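You operate a simulated robot arm through the tools that you are given. There is no shell and no other tool. Be economical: measure what you need, move in short steps, check, and stop when the job is done.

The job below is to be done with a simulated robot arm. You get a single attempt, and the scene is never put back.

TASK
Take the steel nipple and put it on the white tape on the top of the steel table.

Only the result counts: the job must be done as asked and must still hold three seconds after the hand-in. Knocking over, shifting, dropping, spilling or breaking anything else fails it.

THE ROBOT
A 7-joint arm with a two-finger parallel gripper, fixed in place. Base frame: the origin is at the foot of the arm, x ahead of it, y to its left, z up; the work surface is at about z = 0. Units: m, degrees, N and s.
With the tool pointing down near the work surface it reaches from about 0.24 to 0.62 m from the base axis. Its first joint turns from -66.0 to 66.0 degrees. Payload 2.6 kg.
The TCP is the grasp point between the finger pads, 0.03 m short of the fingertips. In the tool frame z runs along the fingers and y along their closing line. The gripper opens to 0.094 m. The fingers are 0.028 m wide and 0.01 m thick; the gripper's body (0.05 by 0.096 m) begins 0.055 m behind the TCP.
Orientation is that of the tool frame in the base frame, as a unit quaternion [w, x, y, z]. With the fingers straight down and closing along the base's y, the tool's x points along the base's -x, its y along +y and its z along -z.

THE INTERFACE
- The arm moves only by the tool step_arm. Its argument "rows" is text: rows parted by semicolons, each of 4 numbers parted by spaces: the shift along the tool's x, y, z in units of 25 mm (1.0 is 25 mm), then the turn about the tool's z in units of 6 degrees (1.0 is 6 degrees). In form: x y z yaw; .... A call has 1 to 20 rows; each row shifts and turns the commanded pose from where the row before left it, along the tool's axes as they then stand. "grip" is the gripper command, from -1 (shut) to 1 (fully open), values between in proportion, set as the call begins (left out, the last holds). A call with a number of a shift or a turn outside -1 to 1 is refused whole. A row lasts 0.2 s, in which the tool goes at most 0.05 m and 8.6 degrees; a call with a longer step from one row to the next is refused whole, and so is a gripper value outside its range. Where a pose cannot be reached the arm comes as near as it can. A force on the tool above 40 N (or 10 N above the force at the start of the call, whichever is more), or a blocked arm, ends the call early, and 0.2 s more pass. Each finger travels about 0.072 m/s and halts on what it meets, pressing with about 34 N; the grip force reading is that of the motor and also rises with nothing between the fingers. The clock runs only during rows and for 0.2 s after the last one: add rows that do not move to give the fingers time. It gives the time, the measured TCP pose, the force on the tool (base axes), the opening and the grip force at its end, in the units of the frame above (readings bear some noise), and new pictures: "views" is both (left out), scene, wrist or none.
- Cameras (640 x 400 px; columns grow to the right, rows downward): "scene" is fixed at [0.0507, 0.4478, 0.5606]; the picture's right is [-0.58, -0.81, 0.00], its down [-0.49, 0.35, -0.80] and it looks along [0.65, -0.47, -0.60] (base axes); focal length 347 px, centre (320, 200). "wrist" rides on the gripper at [-0.037, 0, -0.058] in the tool frame; the picture's right is [0.00, -1.00, 0.00], its down [0.97, 0.00, -0.24] and it looks along [0.24, 0.00, 0.97] (tool axes); focal length 218 px, centre (320, 200). There is no depth. A picture from a camera that has moved, and an enlarged one, comes with that camera's place and axes in the base frame and with its lens.
- zoom(camera, box): a new picture of the part [left, top, right, bottom] of that camera's present view, enlarged. It takes no simulated time.
- close_job(): hands the job in; it is judged then, once.

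Work in short steps. Places have to be worked out from the pictures, the camera data and where the tool is seen: move nearer, look again, correct. Check each grasp and each placing, and mend what went wrong. You have 90 turns and 150 pictures in all, those below and enlarged ones among them. Open the gripper and draw the arm clear of the work before you hand the job in, unless the task says otherwise; then end with one line.

The tools are called after "Call:" by a JSON object that holds its "fn" and its "kwargs". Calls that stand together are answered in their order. step_arm: Moves the arm, as the interface text tells. Its arguments: {"type":"object","properties":{"rows":{"type":"string"},"grip":{"type":"number"},"views":{"type":"string","enum":["both","scene","wrist","none"]}},"required":["rows"]} The other tools are called the same way: zoom (camera, box) takes an enlarged picture of a part of a camera's view; close_job () hands the job in.

At the start:

```text
time: 0.0
tool_pos: [0.3452, 0.1054, 0.2844]
orientation: [0.0, 0.0, 1.0, 0.0]
contact_force: [0.4, 0.5, -0.5]
gripper_width: 0.0939
finger_force: 0.1
```

scene: 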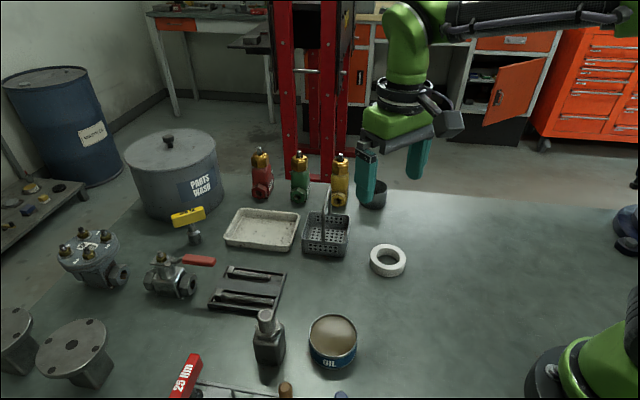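
wrist: 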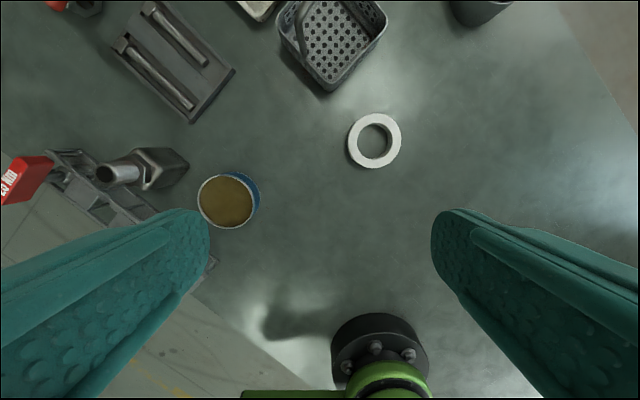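

I'll look closer at the table to identify the nipple and the white tape.

Call:
{"fn": "zoom", "kwargs": {"camera": "scene", "box": [200, 180, 420, 318]}}

Call:
{"fn": "zoom", "kwargs": {"camera": "scene", "box": [0, 200, 320, 400]}}

Call:
{"fn": "zoom", "kwargs": {"camera": "wrist", "box": [0, 0, 400, 250]}}

```text
2.90 times, centred on (310, 249) of scene
camera zoom: at [0.0507, 0.4478, 0.5606], right [-0.58, -0.81, 0.0], down [-0.49, 0.35, -0.8], along [0.65, -0.47, -0.6], focal length 1007 px, centre (349, 58)
```

zoom: 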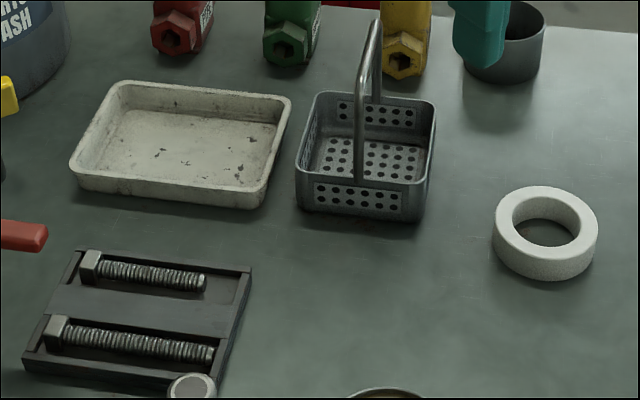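

```text
2.00 times, centred on (160, 300) of scene
camera zoom: at [0.0507, 0.4478, 0.5606], right [-0.58, -0.81, 0.0], down [-0.49, 0.35, -0.8], along [0.65, -0.47, -0.6], focal length 694 px, centre (640, 0)
```

zoom: 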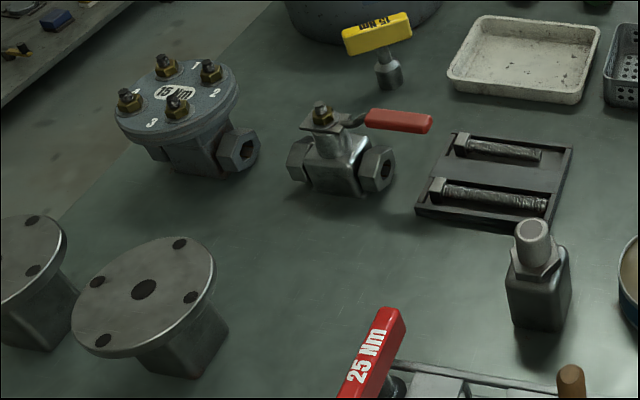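

```text
1.60 times, centred on (200, 125) of wrist
camera zoom: at [0.3834, 0.1056, 0.3419], right [0.0, -1.0, 0.0], down [-0.97, 0.0, 0.24], along [-0.24, 0.0, -0.97], focal length 349 px, centre (512, 320)
```

zoom: 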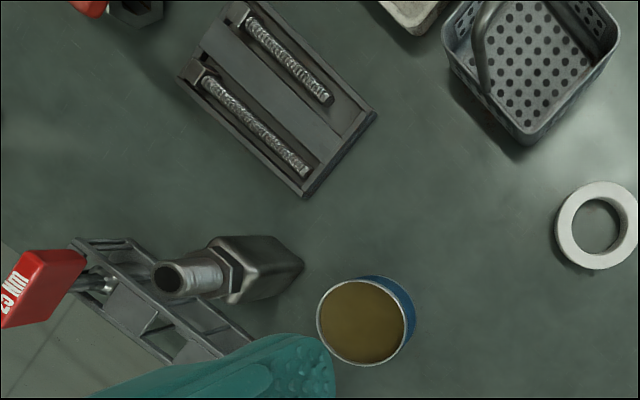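

The white tape is apparently the roll near (0.385, 0.03). The nipple may be the threaded piece standing on the square block near (0.344, 0.337), so I'll move over there for a close look.

Call:
{"fn": "step_arm", "kwargs": {"rows": "0 1 0 0;0 1 0 0;0 1 0 0;0 1 0 0;0 1 0 0;0 1 0 0;0 1 0 0;0 0 0 0", "grip": 1}}

```text
time: 1.8
tool_pos: [0.347, 0.2826, 0.2839]
orientation: [0.0, -0.001, 1.0, 0.0]
contact_force: [0.7, 0.4, 0.7]
gripper_width: 0.0941
finger_force: 0.0
camera wrist: at [0.3837, 0.282, 0.3421], right [0.0, -1.0, 0.0], down [-0.97, 0.0, 0.24], along [-0.24, 0.0, -0.97], focal length 218 px, centre (320, 200)
```

scene: 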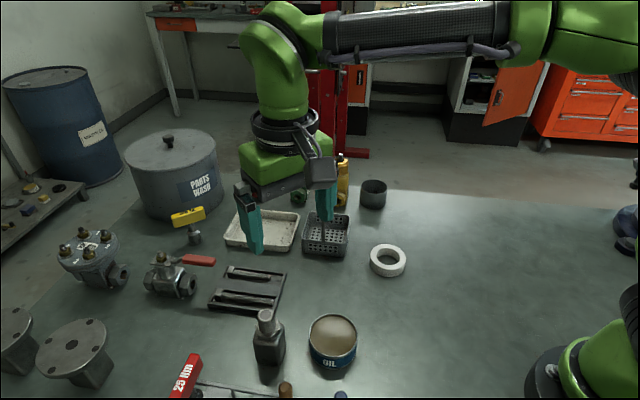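
wrist: 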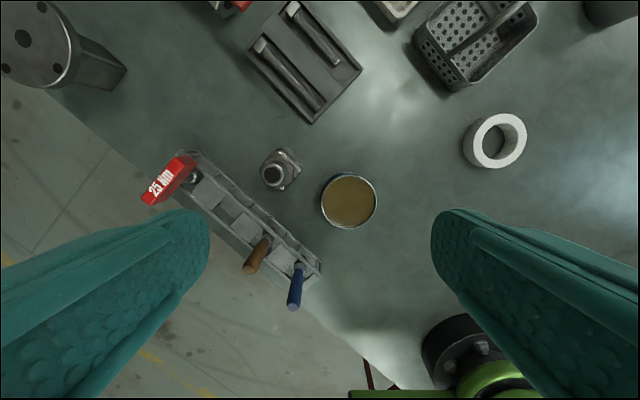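

Call:
{"fn": "zoom", "kwargs": {"camera": "wrist", "box": [220, 120, 348, 200]}}

Call:
{"fn": "zoom", "kwargs": {"camera": "scene", "box": [220, 300, 316, 360]}}

Call:
{"fn": "zoom", "kwargs": {"camera": "scene", "box": [150, 180, 310, 280]}}

```text
5.00 times, centred on (284, 160) of wrist
camera zoom: at [0.3837, 0.282, 0.3421], right [0.0, -1.0, 0.0], down [-0.97, 0.0, 0.24], along [-0.24, 0.0, -0.97], focal length 1091 px, centre (500, 400)
```

zoom: 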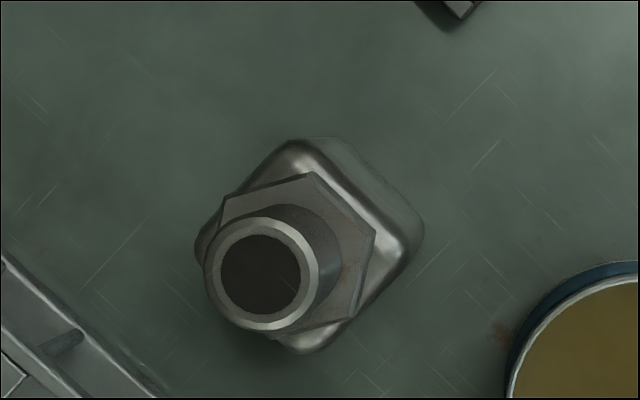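

```text
6.67 times, centred on (268, 330) of scene
camera zoom: at [0.0507, 0.4478, 0.5606], right [-0.58, -0.81, 0.0], down [-0.49, 0.35, -0.8], along [0.65, -0.47, -0.6], focal length 2315 px, centre (667, -667)
```

zoom: 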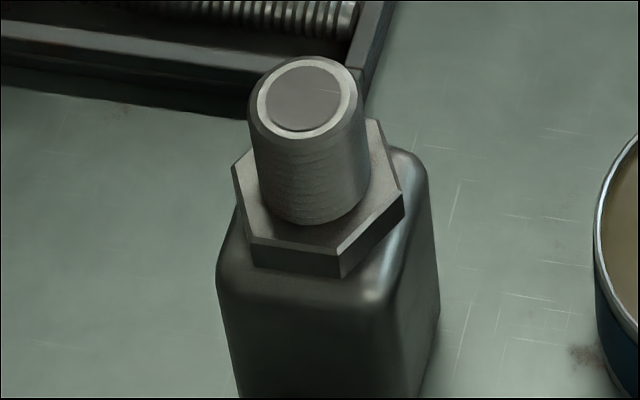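

```text
4.00 times, centred on (230, 230) of scene
camera zoom: at [0.0507, 0.4478, 0.5606], right [-0.58, -0.81, 0.0], down [-0.49, 0.35, -0.8], along [0.65, -0.47, -0.6], focal length 1389 px, centre (680, 80)
```

zoom: 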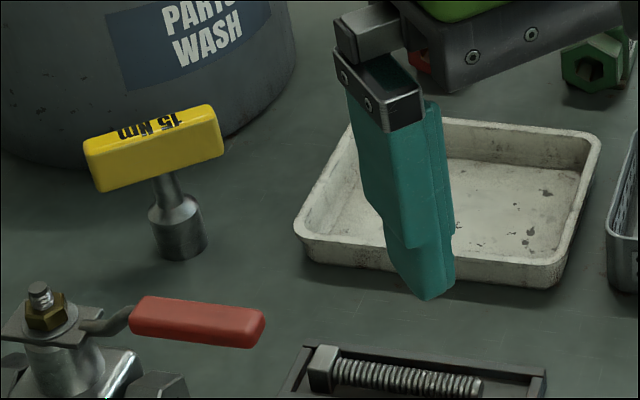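

The nipple's rim triangulates to about (0.354, 0.331, 0.110). The exposed pipe is about 24 mm across, above a hex at z≈0.075 on a square body. I'll move over it and come partway down.

Call:
{"fn": "step_arm", "kwargs": {"rows": "-0.28 0.97 0 0;0 0.97 0 0;0 0 1 0;0 0 1 0;0 0 1 0;0 0 0 0"}}

```text
time: 3.2
tool_pos: [0.3539, 0.3293, 0.2087]
orientation: [0.0, -0.001, 1.0, 0.0]
contact_force: [0.6, 0.8, -0.1]
gripper_width: 0.0941
finger_force: 0.1
camera wrist: at [0.3913, 0.3298, 0.2668], right [0.0, -1.0, 0.0], down [-0.97, 0.0, 0.24], along [-0.24, 0.0, -0.97], focal length 218 px, centre (320, 200)
```

scene: 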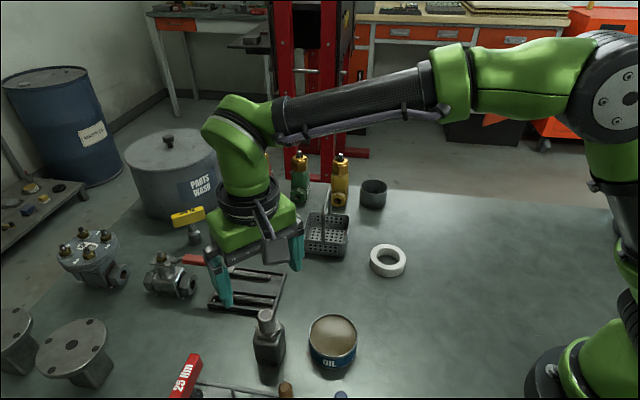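
wrist: 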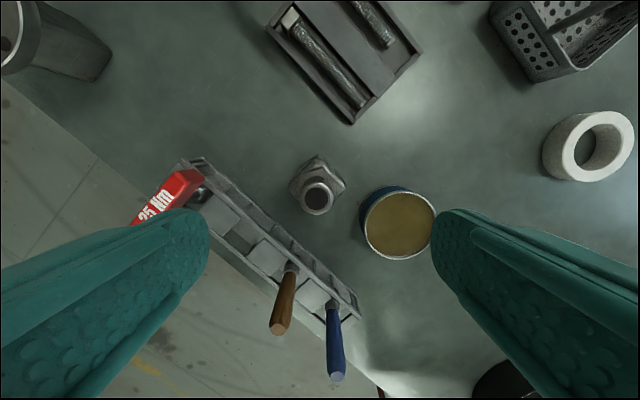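

Call:
{"fn": "zoom", "kwargs": {"camera": "wrist", "box": [256, 140, 384, 220]}}

Call:
{"fn": "zoom", "kwargs": {"camera": "wrist", "box": [512, 100, 640, 180]}}

```text
5.00 times, centred on (320, 180) of wrist
camera zoom: at [0.3913, 0.3298, 0.2668], right [0.0, -1.0, 0.0], down [-0.97, 0.0, 0.24], along [-0.24, 0.0, -0.97], focal length 1091 px, centre (320, 300)
```

zoom: 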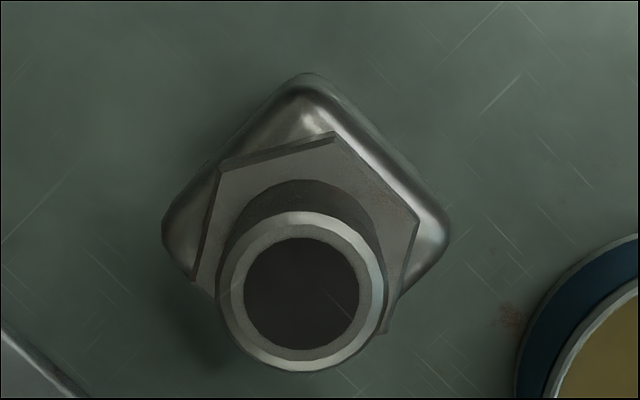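

```text
5.00 times, centred on (576, 140) of wrist
camera zoom: at [0.3913, 0.3298, 0.2668], right [0.0, -1.0, 0.0], down [-0.97, 0.0, 0.24], along [-0.24, 0.0, -0.97], focal length 1091 px, centre (-960, 500)
```

zoom: 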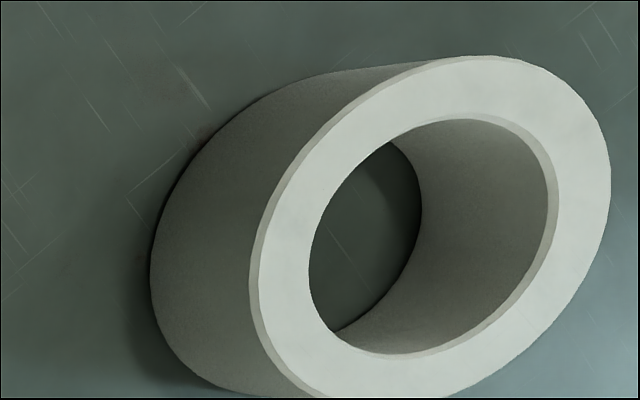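

Measurements from this view: pipe rim about 25–28 mm, at (0.355, 0.331). Tape roll centre (0.390, 0.027), 75 mm outer, 50 mm hole, 22 mm high. I'll go down so the tips sit just above the hex, then check.

Call:
{"fn": "step_arm", "kwargs": {"rows": "-0.05 0.08 1 0;0 0 1 0;0 0 1 0;0 0 0.85 0;0 0 0 0"}}

Call:
{"fn": "zoom", "kwargs": {"camera": "scene", "box": [190, 270, 350, 370]}}

```text
time: 4.4
tool_pos: [0.3509, 0.3301, 0.1106]
orientation: [0.0, 0.0, 1.0, 0.0]
contact_force: [-0.3, 0.0, -0.3]
gripper_width: 0.0942
finger_force: 0.1
camera wrist: at [0.3902, 0.3308, 0.1694], right [0.0, -1.0, 0.0], down [-0.97, 0.0, 0.24], along [-0.24, 0.0, -0.97], focal length 218 px, centre (320, 200)
```

scene: 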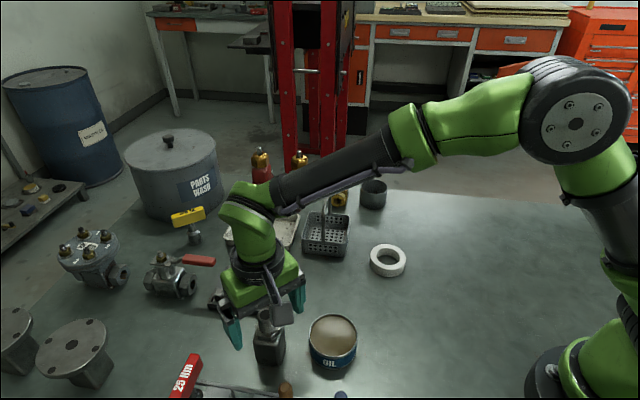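
wrist: 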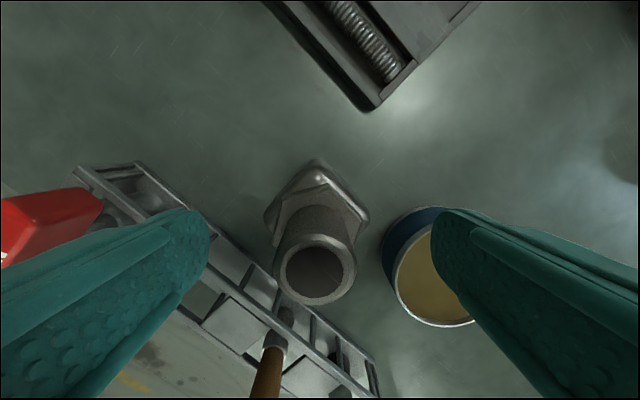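

```text
4.00 times, centred on (270, 320) of scene
camera zoom: at [0.0508, 0.4478, 0.5606], right [-0.58, -0.81, 0.0], down [-0.49, 0.35, -0.8], along [0.65, -0.47, -0.6], focal length 1389 px, centre (520, -280)
```

zoom: 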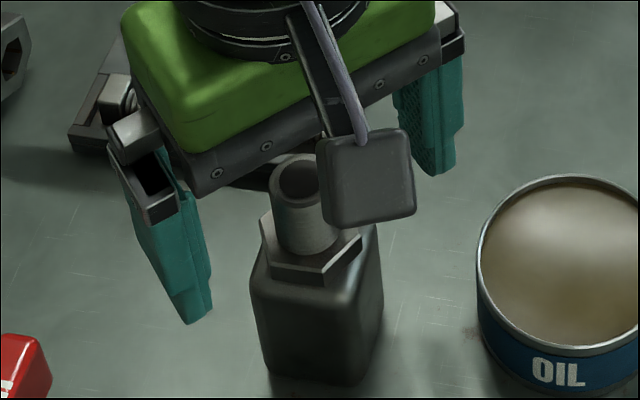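

The rim sits at x≈0.354, y≈0.332 and the hex top at z≈0.08. I'll correct the offset, rise 4 mm for clearance over the hex, and close.

Call:
{"fn": "step_arm", "kwargs": {"rows": "-0.12 0.07 -0.16 0;0 0 0 0", "views": "none"}}

Call:
{"fn": "step_arm", "kwargs": {"rows": "0 0 0 0;0 0 0 0;0 0 0 0;0 0 0 0;0 0 0 0;0 0 0 0", "grip": -1}}

Call:
{"fn": "zoom", "kwargs": {"camera": "scene", "box": [190, 270, 350, 370]}}

```text
time: 5.0
tool_pos: [0.3559, 0.3332, 0.1173]
orientation: [0.0, 0.0, 1.0, 0.0]
contact_force: [-0.2, 0.6, -0.5]
gripper_width: 0.094
finger_force: 0.0
```

```text
time: 6.4
tool_pos: [0.3565, 0.3312, 0.1168]
orientation: [-0.001, 0.0, 1.0, 0.001]
contact_force: [-0.5, -1.8, 1.5]
gripper_width: 0.0248
finger_force: 34.1
camera wrist: at [0.3937, 0.3326, 0.1746], right [0.0, -1.0, 0.0], down [-0.97, 0.0, 0.24], along [-0.24, 0.0, -0.97], focal length 218 px, centre (320, 200)
```

scene: 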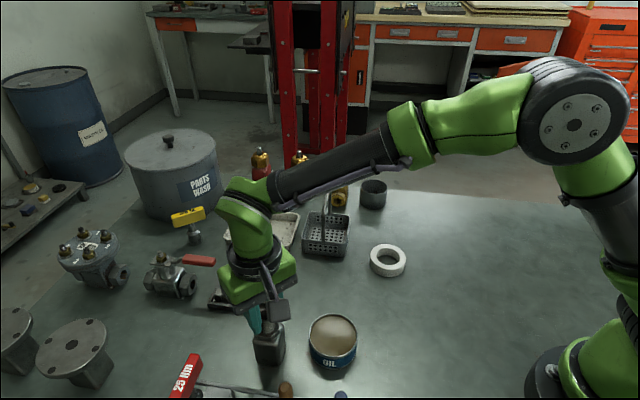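
wrist: 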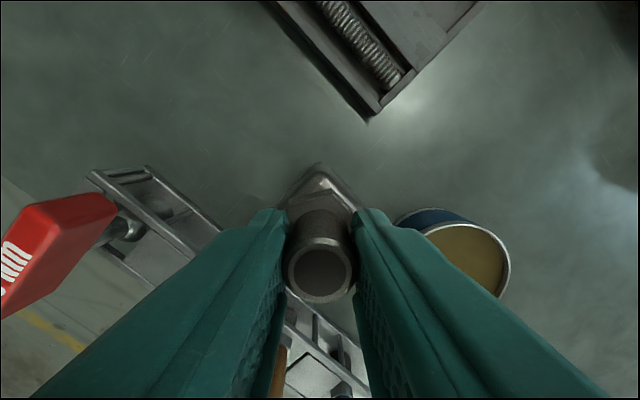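

```text
4.00 times, centred on (270, 320) of scene
camera zoom: at [0.0507, 0.4478, 0.5606], right [-0.58, -0.81, 0.0], down [-0.49, 0.35, -0.8], along [0.65, -0.47, -0.6], focal length 1389 px, centre (520, -280)
```

zoom: 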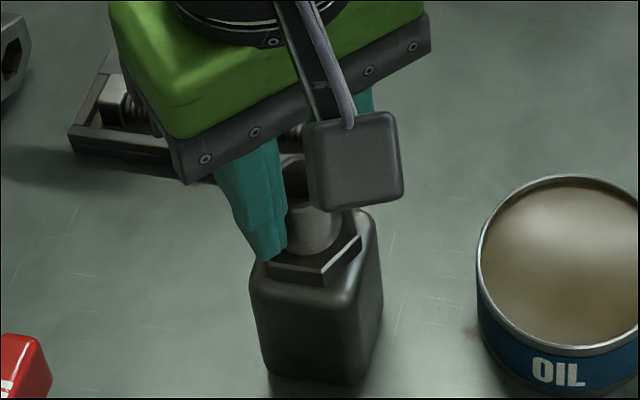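

Gripped at a 24.8 mm width. I'll lift gently by 15 mm and see what comes along.

Call:
{"fn": "step_arm", "kwargs": {"rows": "0 0 -0.2 0;0 0 -0.2 0;0 0 -0.2 0;0 0 0 0"}}

Call:
{"fn": "zoom", "kwargs": {"camera": "scene", "box": [190, 270, 350, 370]}}

```text
time: 7.4
tool_pos: [0.3566, 0.3316, 0.1321]
orientation: [0.0, 0.0, 1.0, 0.0]
contact_force: [-0.8, 0.3, -4.8]
gripper_width: 0.0248
finger_force: 34.0
camera wrist: at [0.3944, 0.3324, 0.1901], right [0.0, -1.0, 0.0], down [-0.97, 0.0, 0.24], along [-0.24, 0.0, -0.97], focal length 218 px, centre (320, 200)
```

scene: 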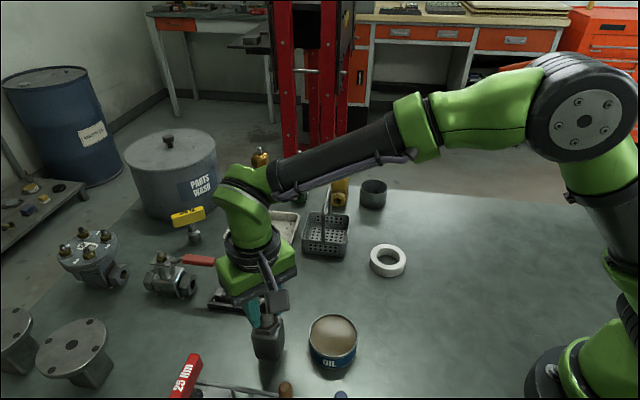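
wrist: 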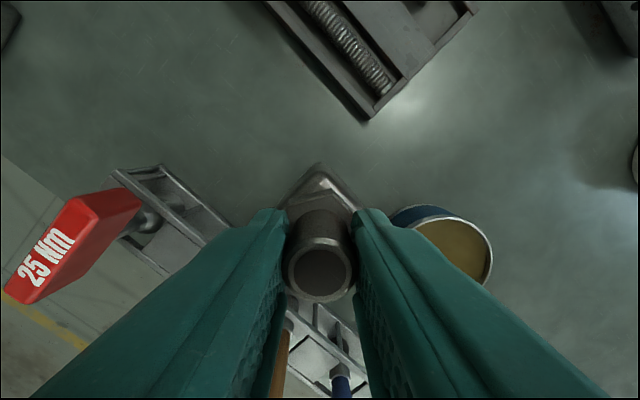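

```text
4.00 times, centred on (270, 320) of scene
camera zoom: at [0.0508, 0.4478, 0.5606], right [-0.58, -0.81, 0.0], down [-0.49, 0.35, -0.8], along [0.65, -0.47, -0.6], focal length 1389 px, centre (520, -280)
```

zoom: 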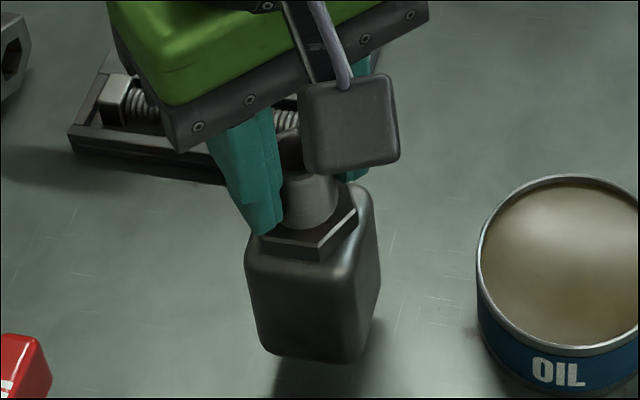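

The whole piece lifted as one body, about 0.5 kg, with its bottom 0.117 m below the TCP. Its base is only about as wide as the roll's 50 mm hole, so I'll set it over the annulus near (0.373, 0.046) rather than centred. First I lift and carry it there high.

Call:
{"fn": "step_arm", "kwargs": {"rows": "0 0 -0.8 0;0 0 -0.8 0;0 0 -0.8 0;0 0 -0.8 0;0 0 -0.8 0;0 0 -0.7 0;0 0 0 0", "views": "none"}}

Call:
{"fn": "step_arm", "kwargs": {"rows": "0 -0.4 0 0;-0.05 -0.6 0 0;-0.05 -0.7 0 0;-0.05 -0.7 0 0;-0.05 -0.7 0 0;-0.05 -0.7 0 0;-0.05 -0.7 0 0;-0.05 -0.7 0 0;-0.05 -0.7 0 0;-0.05 -0.7 0 0;-0.05 -0.7 0 0;-0.05 -0.7 0 0;-0.05 -0.7 0 0;-0.05 -0.7 0 0;-0.05 -0.7 0 0;-0.04 -0.6 0 0;0 -0.5 0 0;0 -0.2 0 0;0 0 0 0;0 0 0 0"}}

```text
time: 9.0
tool_pos: [0.3571, 0.3338, 0.2497]
orientation: [0.0, 0.0, 1.0, -0.001]
contact_force: [0.2, 0.0, -4.9]
gripper_width: 0.0251
finger_force: 33.6
```

```text
time: 13.2
tool_pos: [0.3732, 0.0474, 0.2488]
orientation: [0.001, 0.0, 1.0, 0.0]
contact_force: [-0.3, 0.5, -4.5]
gripper_width: 0.025
finger_force: 34.5
camera wrist: at [0.4118, 0.0476, 0.3072], right [0.0, -1.0, 0.0], down [-0.97, 0.0, 0.24], along [-0.24, 0.0, -0.97], focal length 218 px, centre (320, 200)
```

scene: 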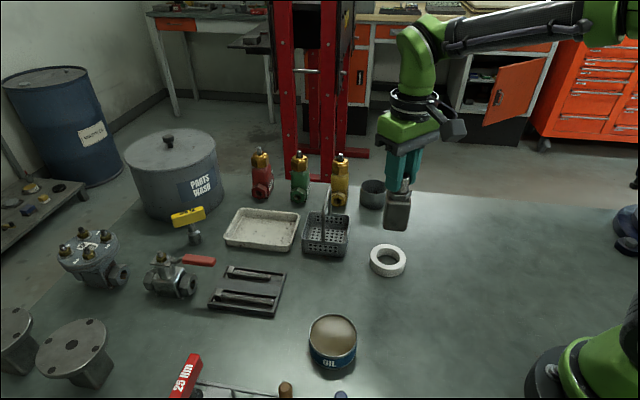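
wrist: 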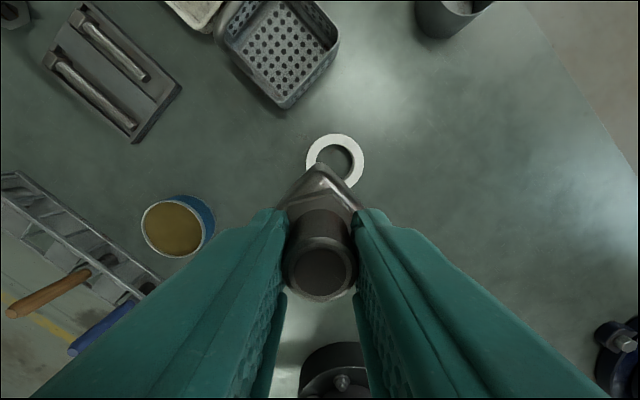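

Roll re-measured at (0.3906, 0.028), and the nipple is at about (0.371, 0.0475). I'll nudge it slightly inward and come down to about 10 mm above the roll.

Call:
{"fn": "step_arm", "kwargs": {"rows": "-0.05 -0.06 0.7 0;0 0 0.8 0;0 0 0.8 0;0 0 0.8 0;0 0 0.6 0;0 0 0.25 0;0 0 0 0"}}

Call:
{"fn": "zoom", "kwargs": {"camera": "scene", "box": [324, 190, 452, 270]}}

Call:
{"fn": "zoom", "kwargs": {"camera": "wrist", "box": [240, 80, 400, 180]}}

```text
time: 14.8
tool_pos: [0.3771, 0.0461, 0.1477]
orientation: [0.0, -0.001, 1.0, 0.0]
contact_force: [0.5, -1.1, -5.1]
gripper_width: 0.0248
finger_force: 34.1
camera wrist: at [0.4144, 0.0461, 0.2073], right [0.0, -1.0, 0.0], down [-0.97, 0.0, 0.24], along [-0.24, 0.0, -0.97], focal length 218 px, centre (320, 200)
```

scene: 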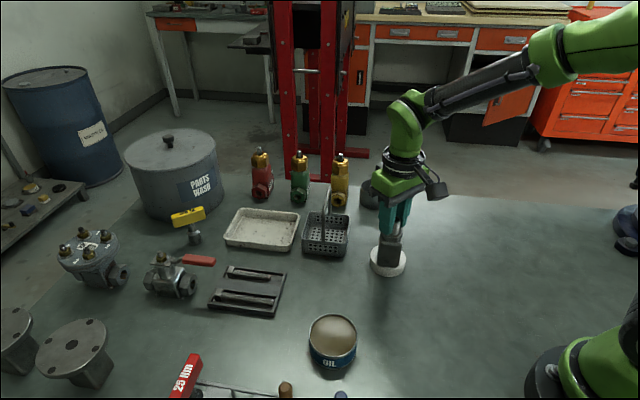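
wrist: 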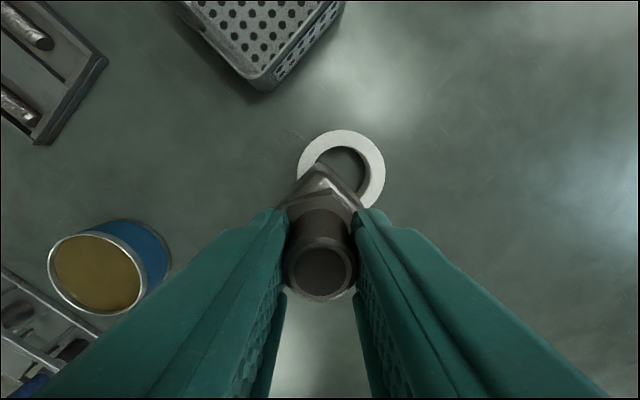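

```text
5.00 times, centred on (388, 230) of scene
camera zoom: at [0.0508, 0.4478, 0.5606], right [-0.58, -0.81, 0.0], down [-0.49, 0.35, -0.8], along [0.65, -0.47, -0.6], focal length 1736 px, centre (-20, 50)
```

zoom: 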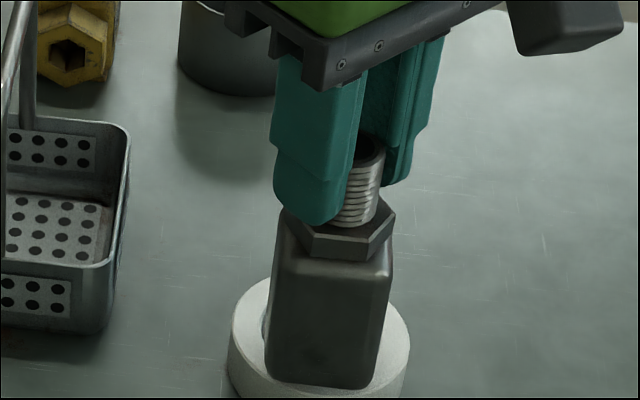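

```text
4.00 times, centred on (320, 130) of wrist
camera zoom: at [0.4144, 0.0461, 0.2073], right [0.0, -1.0, 0.0], down [-0.97, 0.0, 0.24], along [-0.24, 0.0, -0.97], focal length 873 px, centre (320, 480)
```

zoom: 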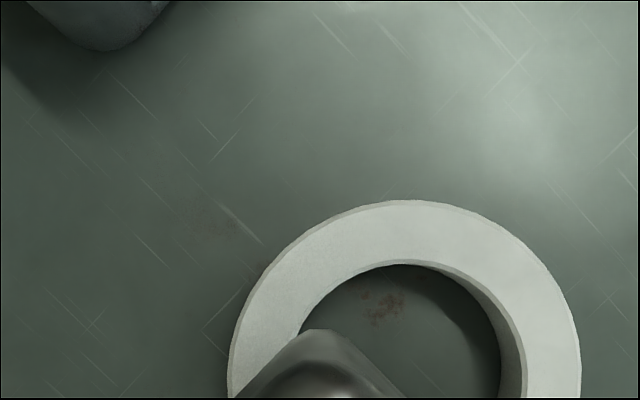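

The nipple's bottom is about 9 mm above the roll and its offset is about (-0.015, +0.018). I'll shift 2 mm in -x and lower in small steps, watching the force.

Call:
{"fn": "step_arm", "kwargs": {"rows": "0.08 0 0 0;0 0 0.1 0;0 0 0.1 0;0 0 0.08 0;0 0 0 0", "views": "scene"}}

Call:
{"fn": "zoom", "kwargs": {"camera": "scene", "box": [340, 220, 436, 280]}}

```text
time: 16.0
tool_pos: [0.3735, 0.0453, 0.1435]
orientation: [0.0, 0.0, 1.0, 0.0]
contact_force: [-0.3, 0.4, -4.3]
gripper_width: 0.0249
finger_force: 33.9
```

scene: 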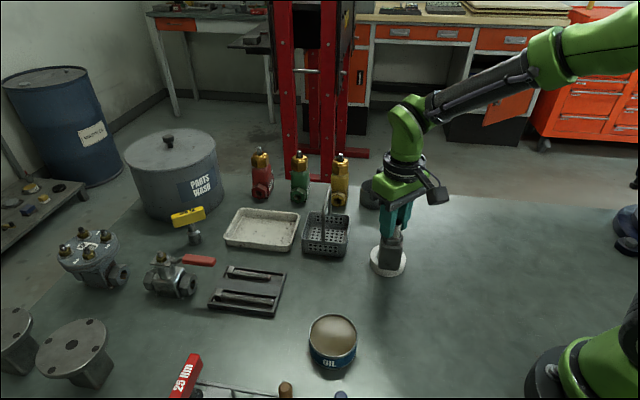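

```text
6.67 times, centred on (388, 250) of scene
camera zoom: at [0.0508, 0.4478, 0.5606], right [-0.58, -0.81, 0.0], down [-0.49, 0.35, -0.8], along [0.65, -0.47, -0.6], focal length 2315 px, centre (-133, -133)
```

zoom: 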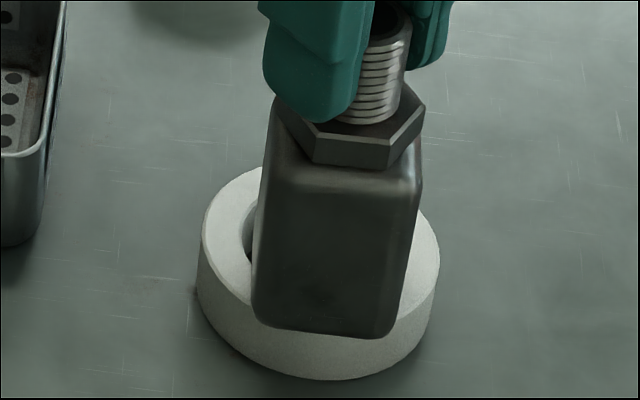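

No contact yet, so I keep lowering in 1.5–2 mm steps.

Call:
{"fn": "step_arm", "kwargs": {"rows": "0 0 0.07 0;0 0 0.07 0;0 0 0 0", "views": "none"}}

```text
time: 16.8
tool_pos: [0.3759, 0.0454, 0.1403]
orientation: [0.0, 0.0, 1.0, 0.001]
contact_force: [-6.5, -0.9, 12.4]
gripper_width: 0.025
finger_force: 34.1
```

Contact at TCP z≈0.140. I'll ease up slightly to relieve the force and check the picture before releasing.

Call:
{"fn": "step_arm", "kwargs": {"rows": "0 0 -0.04 0;0 0 0 0"}}

Call:
{"fn": "zoom", "kwargs": {"camera": "scene", "box": [340, 220, 436, 280]}}

Call:
{"fn": "zoom", "kwargs": {"camera": "wrist", "box": [240, 100, 400, 200]}}

```text
time: 17.4
tool_pos: [0.3743, 0.0467, 0.1403]
orientation: [-0.001, 0.0, 1.0, 0.001]
contact_force: [0.1, -0.3, -5.4]
gripper_width: 0.0249
finger_force: 34.0
camera wrist: at [0.4121, 0.0461, 0.1986], right [0.0, -1.0, 0.0], down [-0.97, 0.0, 0.24], along [-0.24, 0.0, -0.97], focal length 218 px, centre (320, 200)
```

scene: 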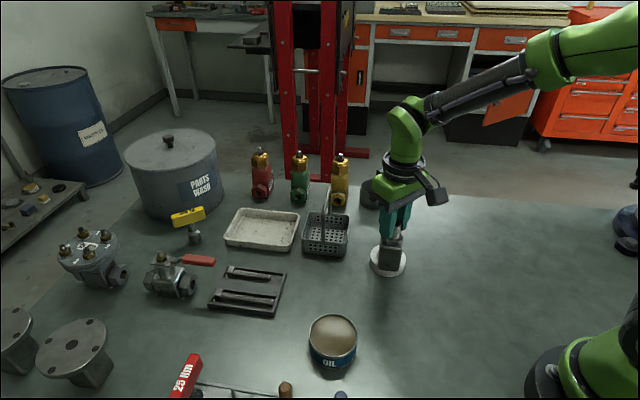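
wrist: 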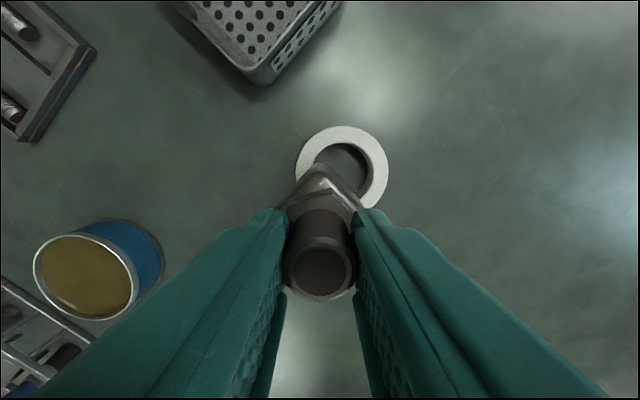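

```text
6.67 times, centred on (388, 250) of scene
camera zoom: at [0.0508, 0.4478, 0.5606], right [-0.58, -0.81, 0.0], down [-0.49, 0.35, -0.8], along [0.65, -0.47, -0.6], focal length 2315 px, centre (-133, -133)
```

zoom: 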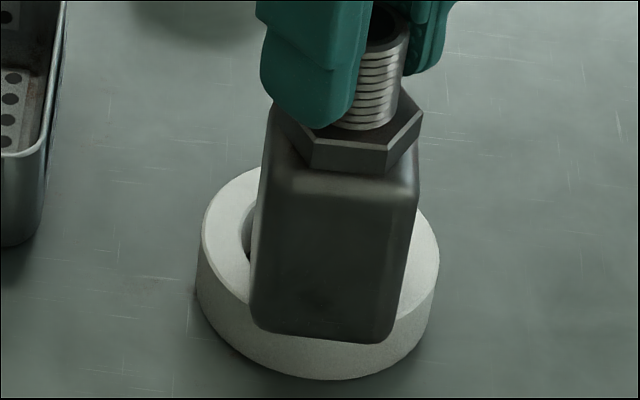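

```text
4.00 times, centred on (320, 150) of wrist
camera zoom: at [0.4121, 0.0461, 0.1986], right [0.0, -1.0, 0.0], down [-0.97, 0.0, 0.24], along [-0.24, 0.0, -0.97], focal length 873 px, centre (320, 400)
```

zoom: 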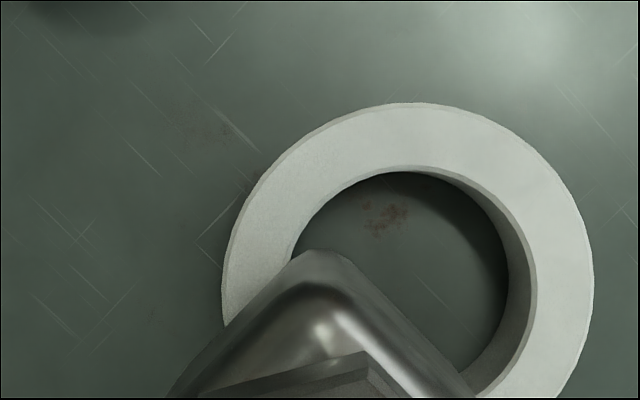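

The nipple hangs just off the roll (under 1 mm), with its base spanning the near-left arc of the annulus. I'll lower 0.8 mm and open slowly.

Call:
{"fn": "step_arm", "kwargs": {"rows": "0 0 0.03 0;0 0 0 0", "views": "none"}}

Call:
{"fn": "step_arm", "kwargs": {"rows": "0 0 0 0;0 0 0 0;0 0 0 0", "grip": -0.3}}

Call:
{"fn": "zoom", "kwargs": {"camera": "scene", "box": [340, 220, 436, 280]}}

```text
time: 18.0
tool_pos: [0.3752, 0.0465, 0.1402]
orientation: [0.0, 0.0, 1.0, 0.0]
contact_force: [-1.2, -0.7, -1.8]
gripper_width: 0.0246
finger_force: 33.6
```

```text
time: 18.8
tool_pos: [0.3746, 0.0458, 0.1411]
orientation: [0.0, 0.0, 1.0, 0.0]
contact_force: [-0.4, -0.2, 0.4]
gripper_width: 0.0331
finger_force: 0.0
camera wrist: at [0.4123, 0.0461, 0.1986], right [0.0, -1.0, 0.0], down [-0.97, 0.0, 0.24], along [-0.24, 0.0, -0.97], focal length 218 px, centre (320, 200)
```

scene: 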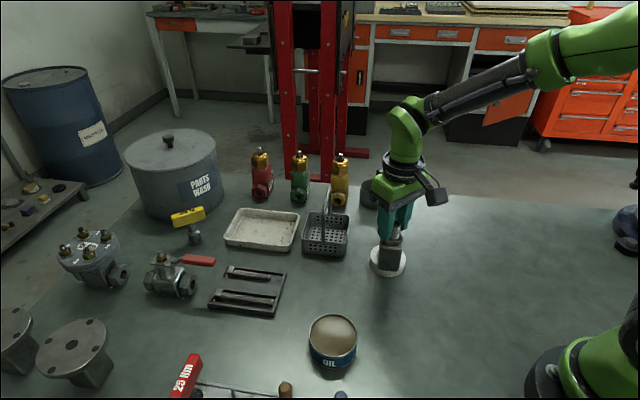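
wrist: 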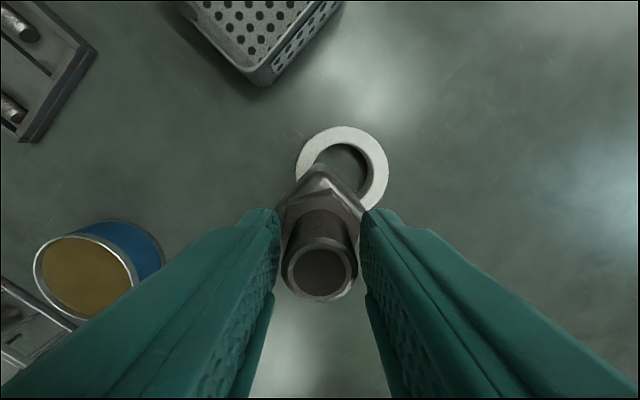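

```text
6.67 times, centred on (388, 250) of scene
camera zoom: at [0.0507, 0.4478, 0.5606], right [-0.58, -0.81, 0.0], down [-0.49, 0.35, -0.8], along [0.65, -0.47, -0.6], focal length 2315 px, centre (-133, -133)
```

zoom: 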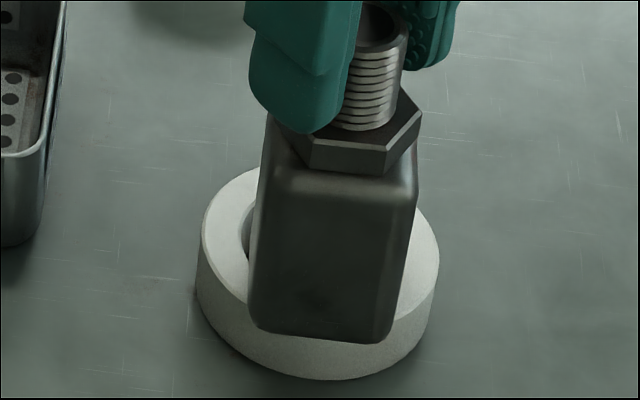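

Released and standing freely. I'll open fully and rise straight up.

Call:
{"fn": "step_arm", "kwargs": {"rows": "0 0 0 0;0 0 0 0;0 0 0 0;0 0 0 0;0 0 -0.4 0;0 0 -0.8 0;0 0 -0.8 0;0 0 -0.8 0;0 0 -0.8 0;0 0 -0.8 0;0 0 0 0;0 0 0 0", "grip": 1}}

Call:
{"fn": "zoom", "kwargs": {"camera": "scene", "box": [340, 220, 436, 280]}}

```text
time: 21.4
tool_pos: [0.3725, 0.0482, 0.2505]
orientation: [0.0, 0.001, 1.0, 0.0]
contact_force: [0.0, -0.1, 0.6]
gripper_width: 0.0942
finger_force: 0.1
camera wrist: at [0.411, 0.0468, 0.3083], right [0.0, -1.0, 0.0], down [-0.97, 0.0, 0.24], along [-0.24, 0.0, -0.97], focal length 218 px, centre (320, 200)
```

scene: 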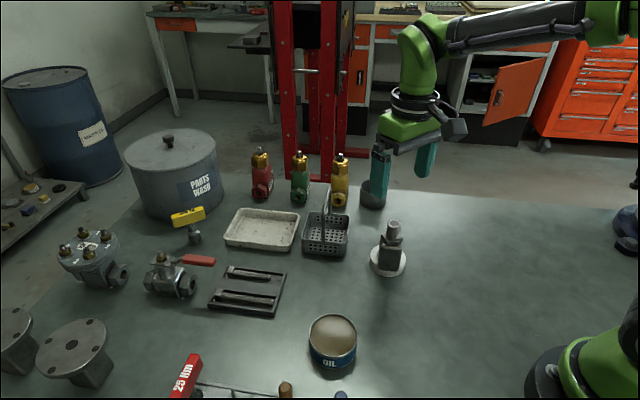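
wrist: 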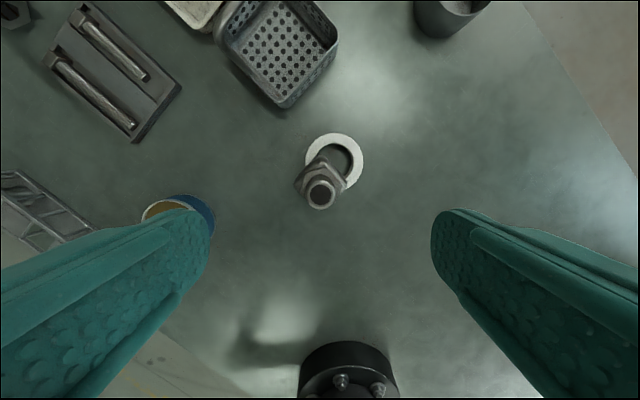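

```text
6.67 times, centred on (388, 250) of scene
camera zoom: at [0.0507, 0.4478, 0.5606], right [-0.58, -0.81, 0.0], down [-0.49, 0.35, -0.8], along [0.65, -0.47, -0.6], focal length 2315 px, centre (-133, -133)
```

zoom: 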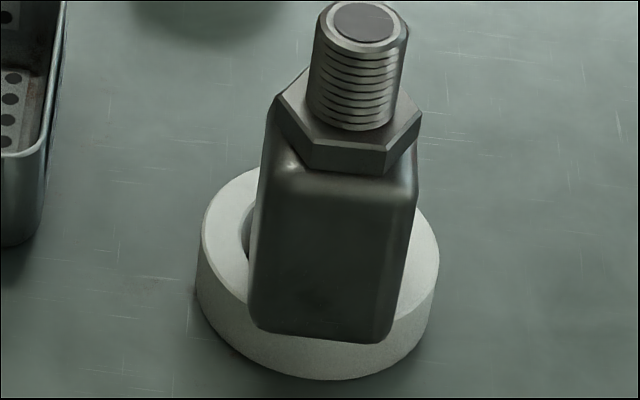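

The nipple stands upright and still on the tape roll, the gripper is open and clear, and nothing else has moved. I'm handing in.

Call:
{"fn": "close_job", "kwargs": {}}

```text
The job is handed in.
```

The steel nipple is standing on the white tape roll, set over one side of the ring because its base is about as wide as the hole. The gripper is open and clear, and I saw nothing else disturbed.
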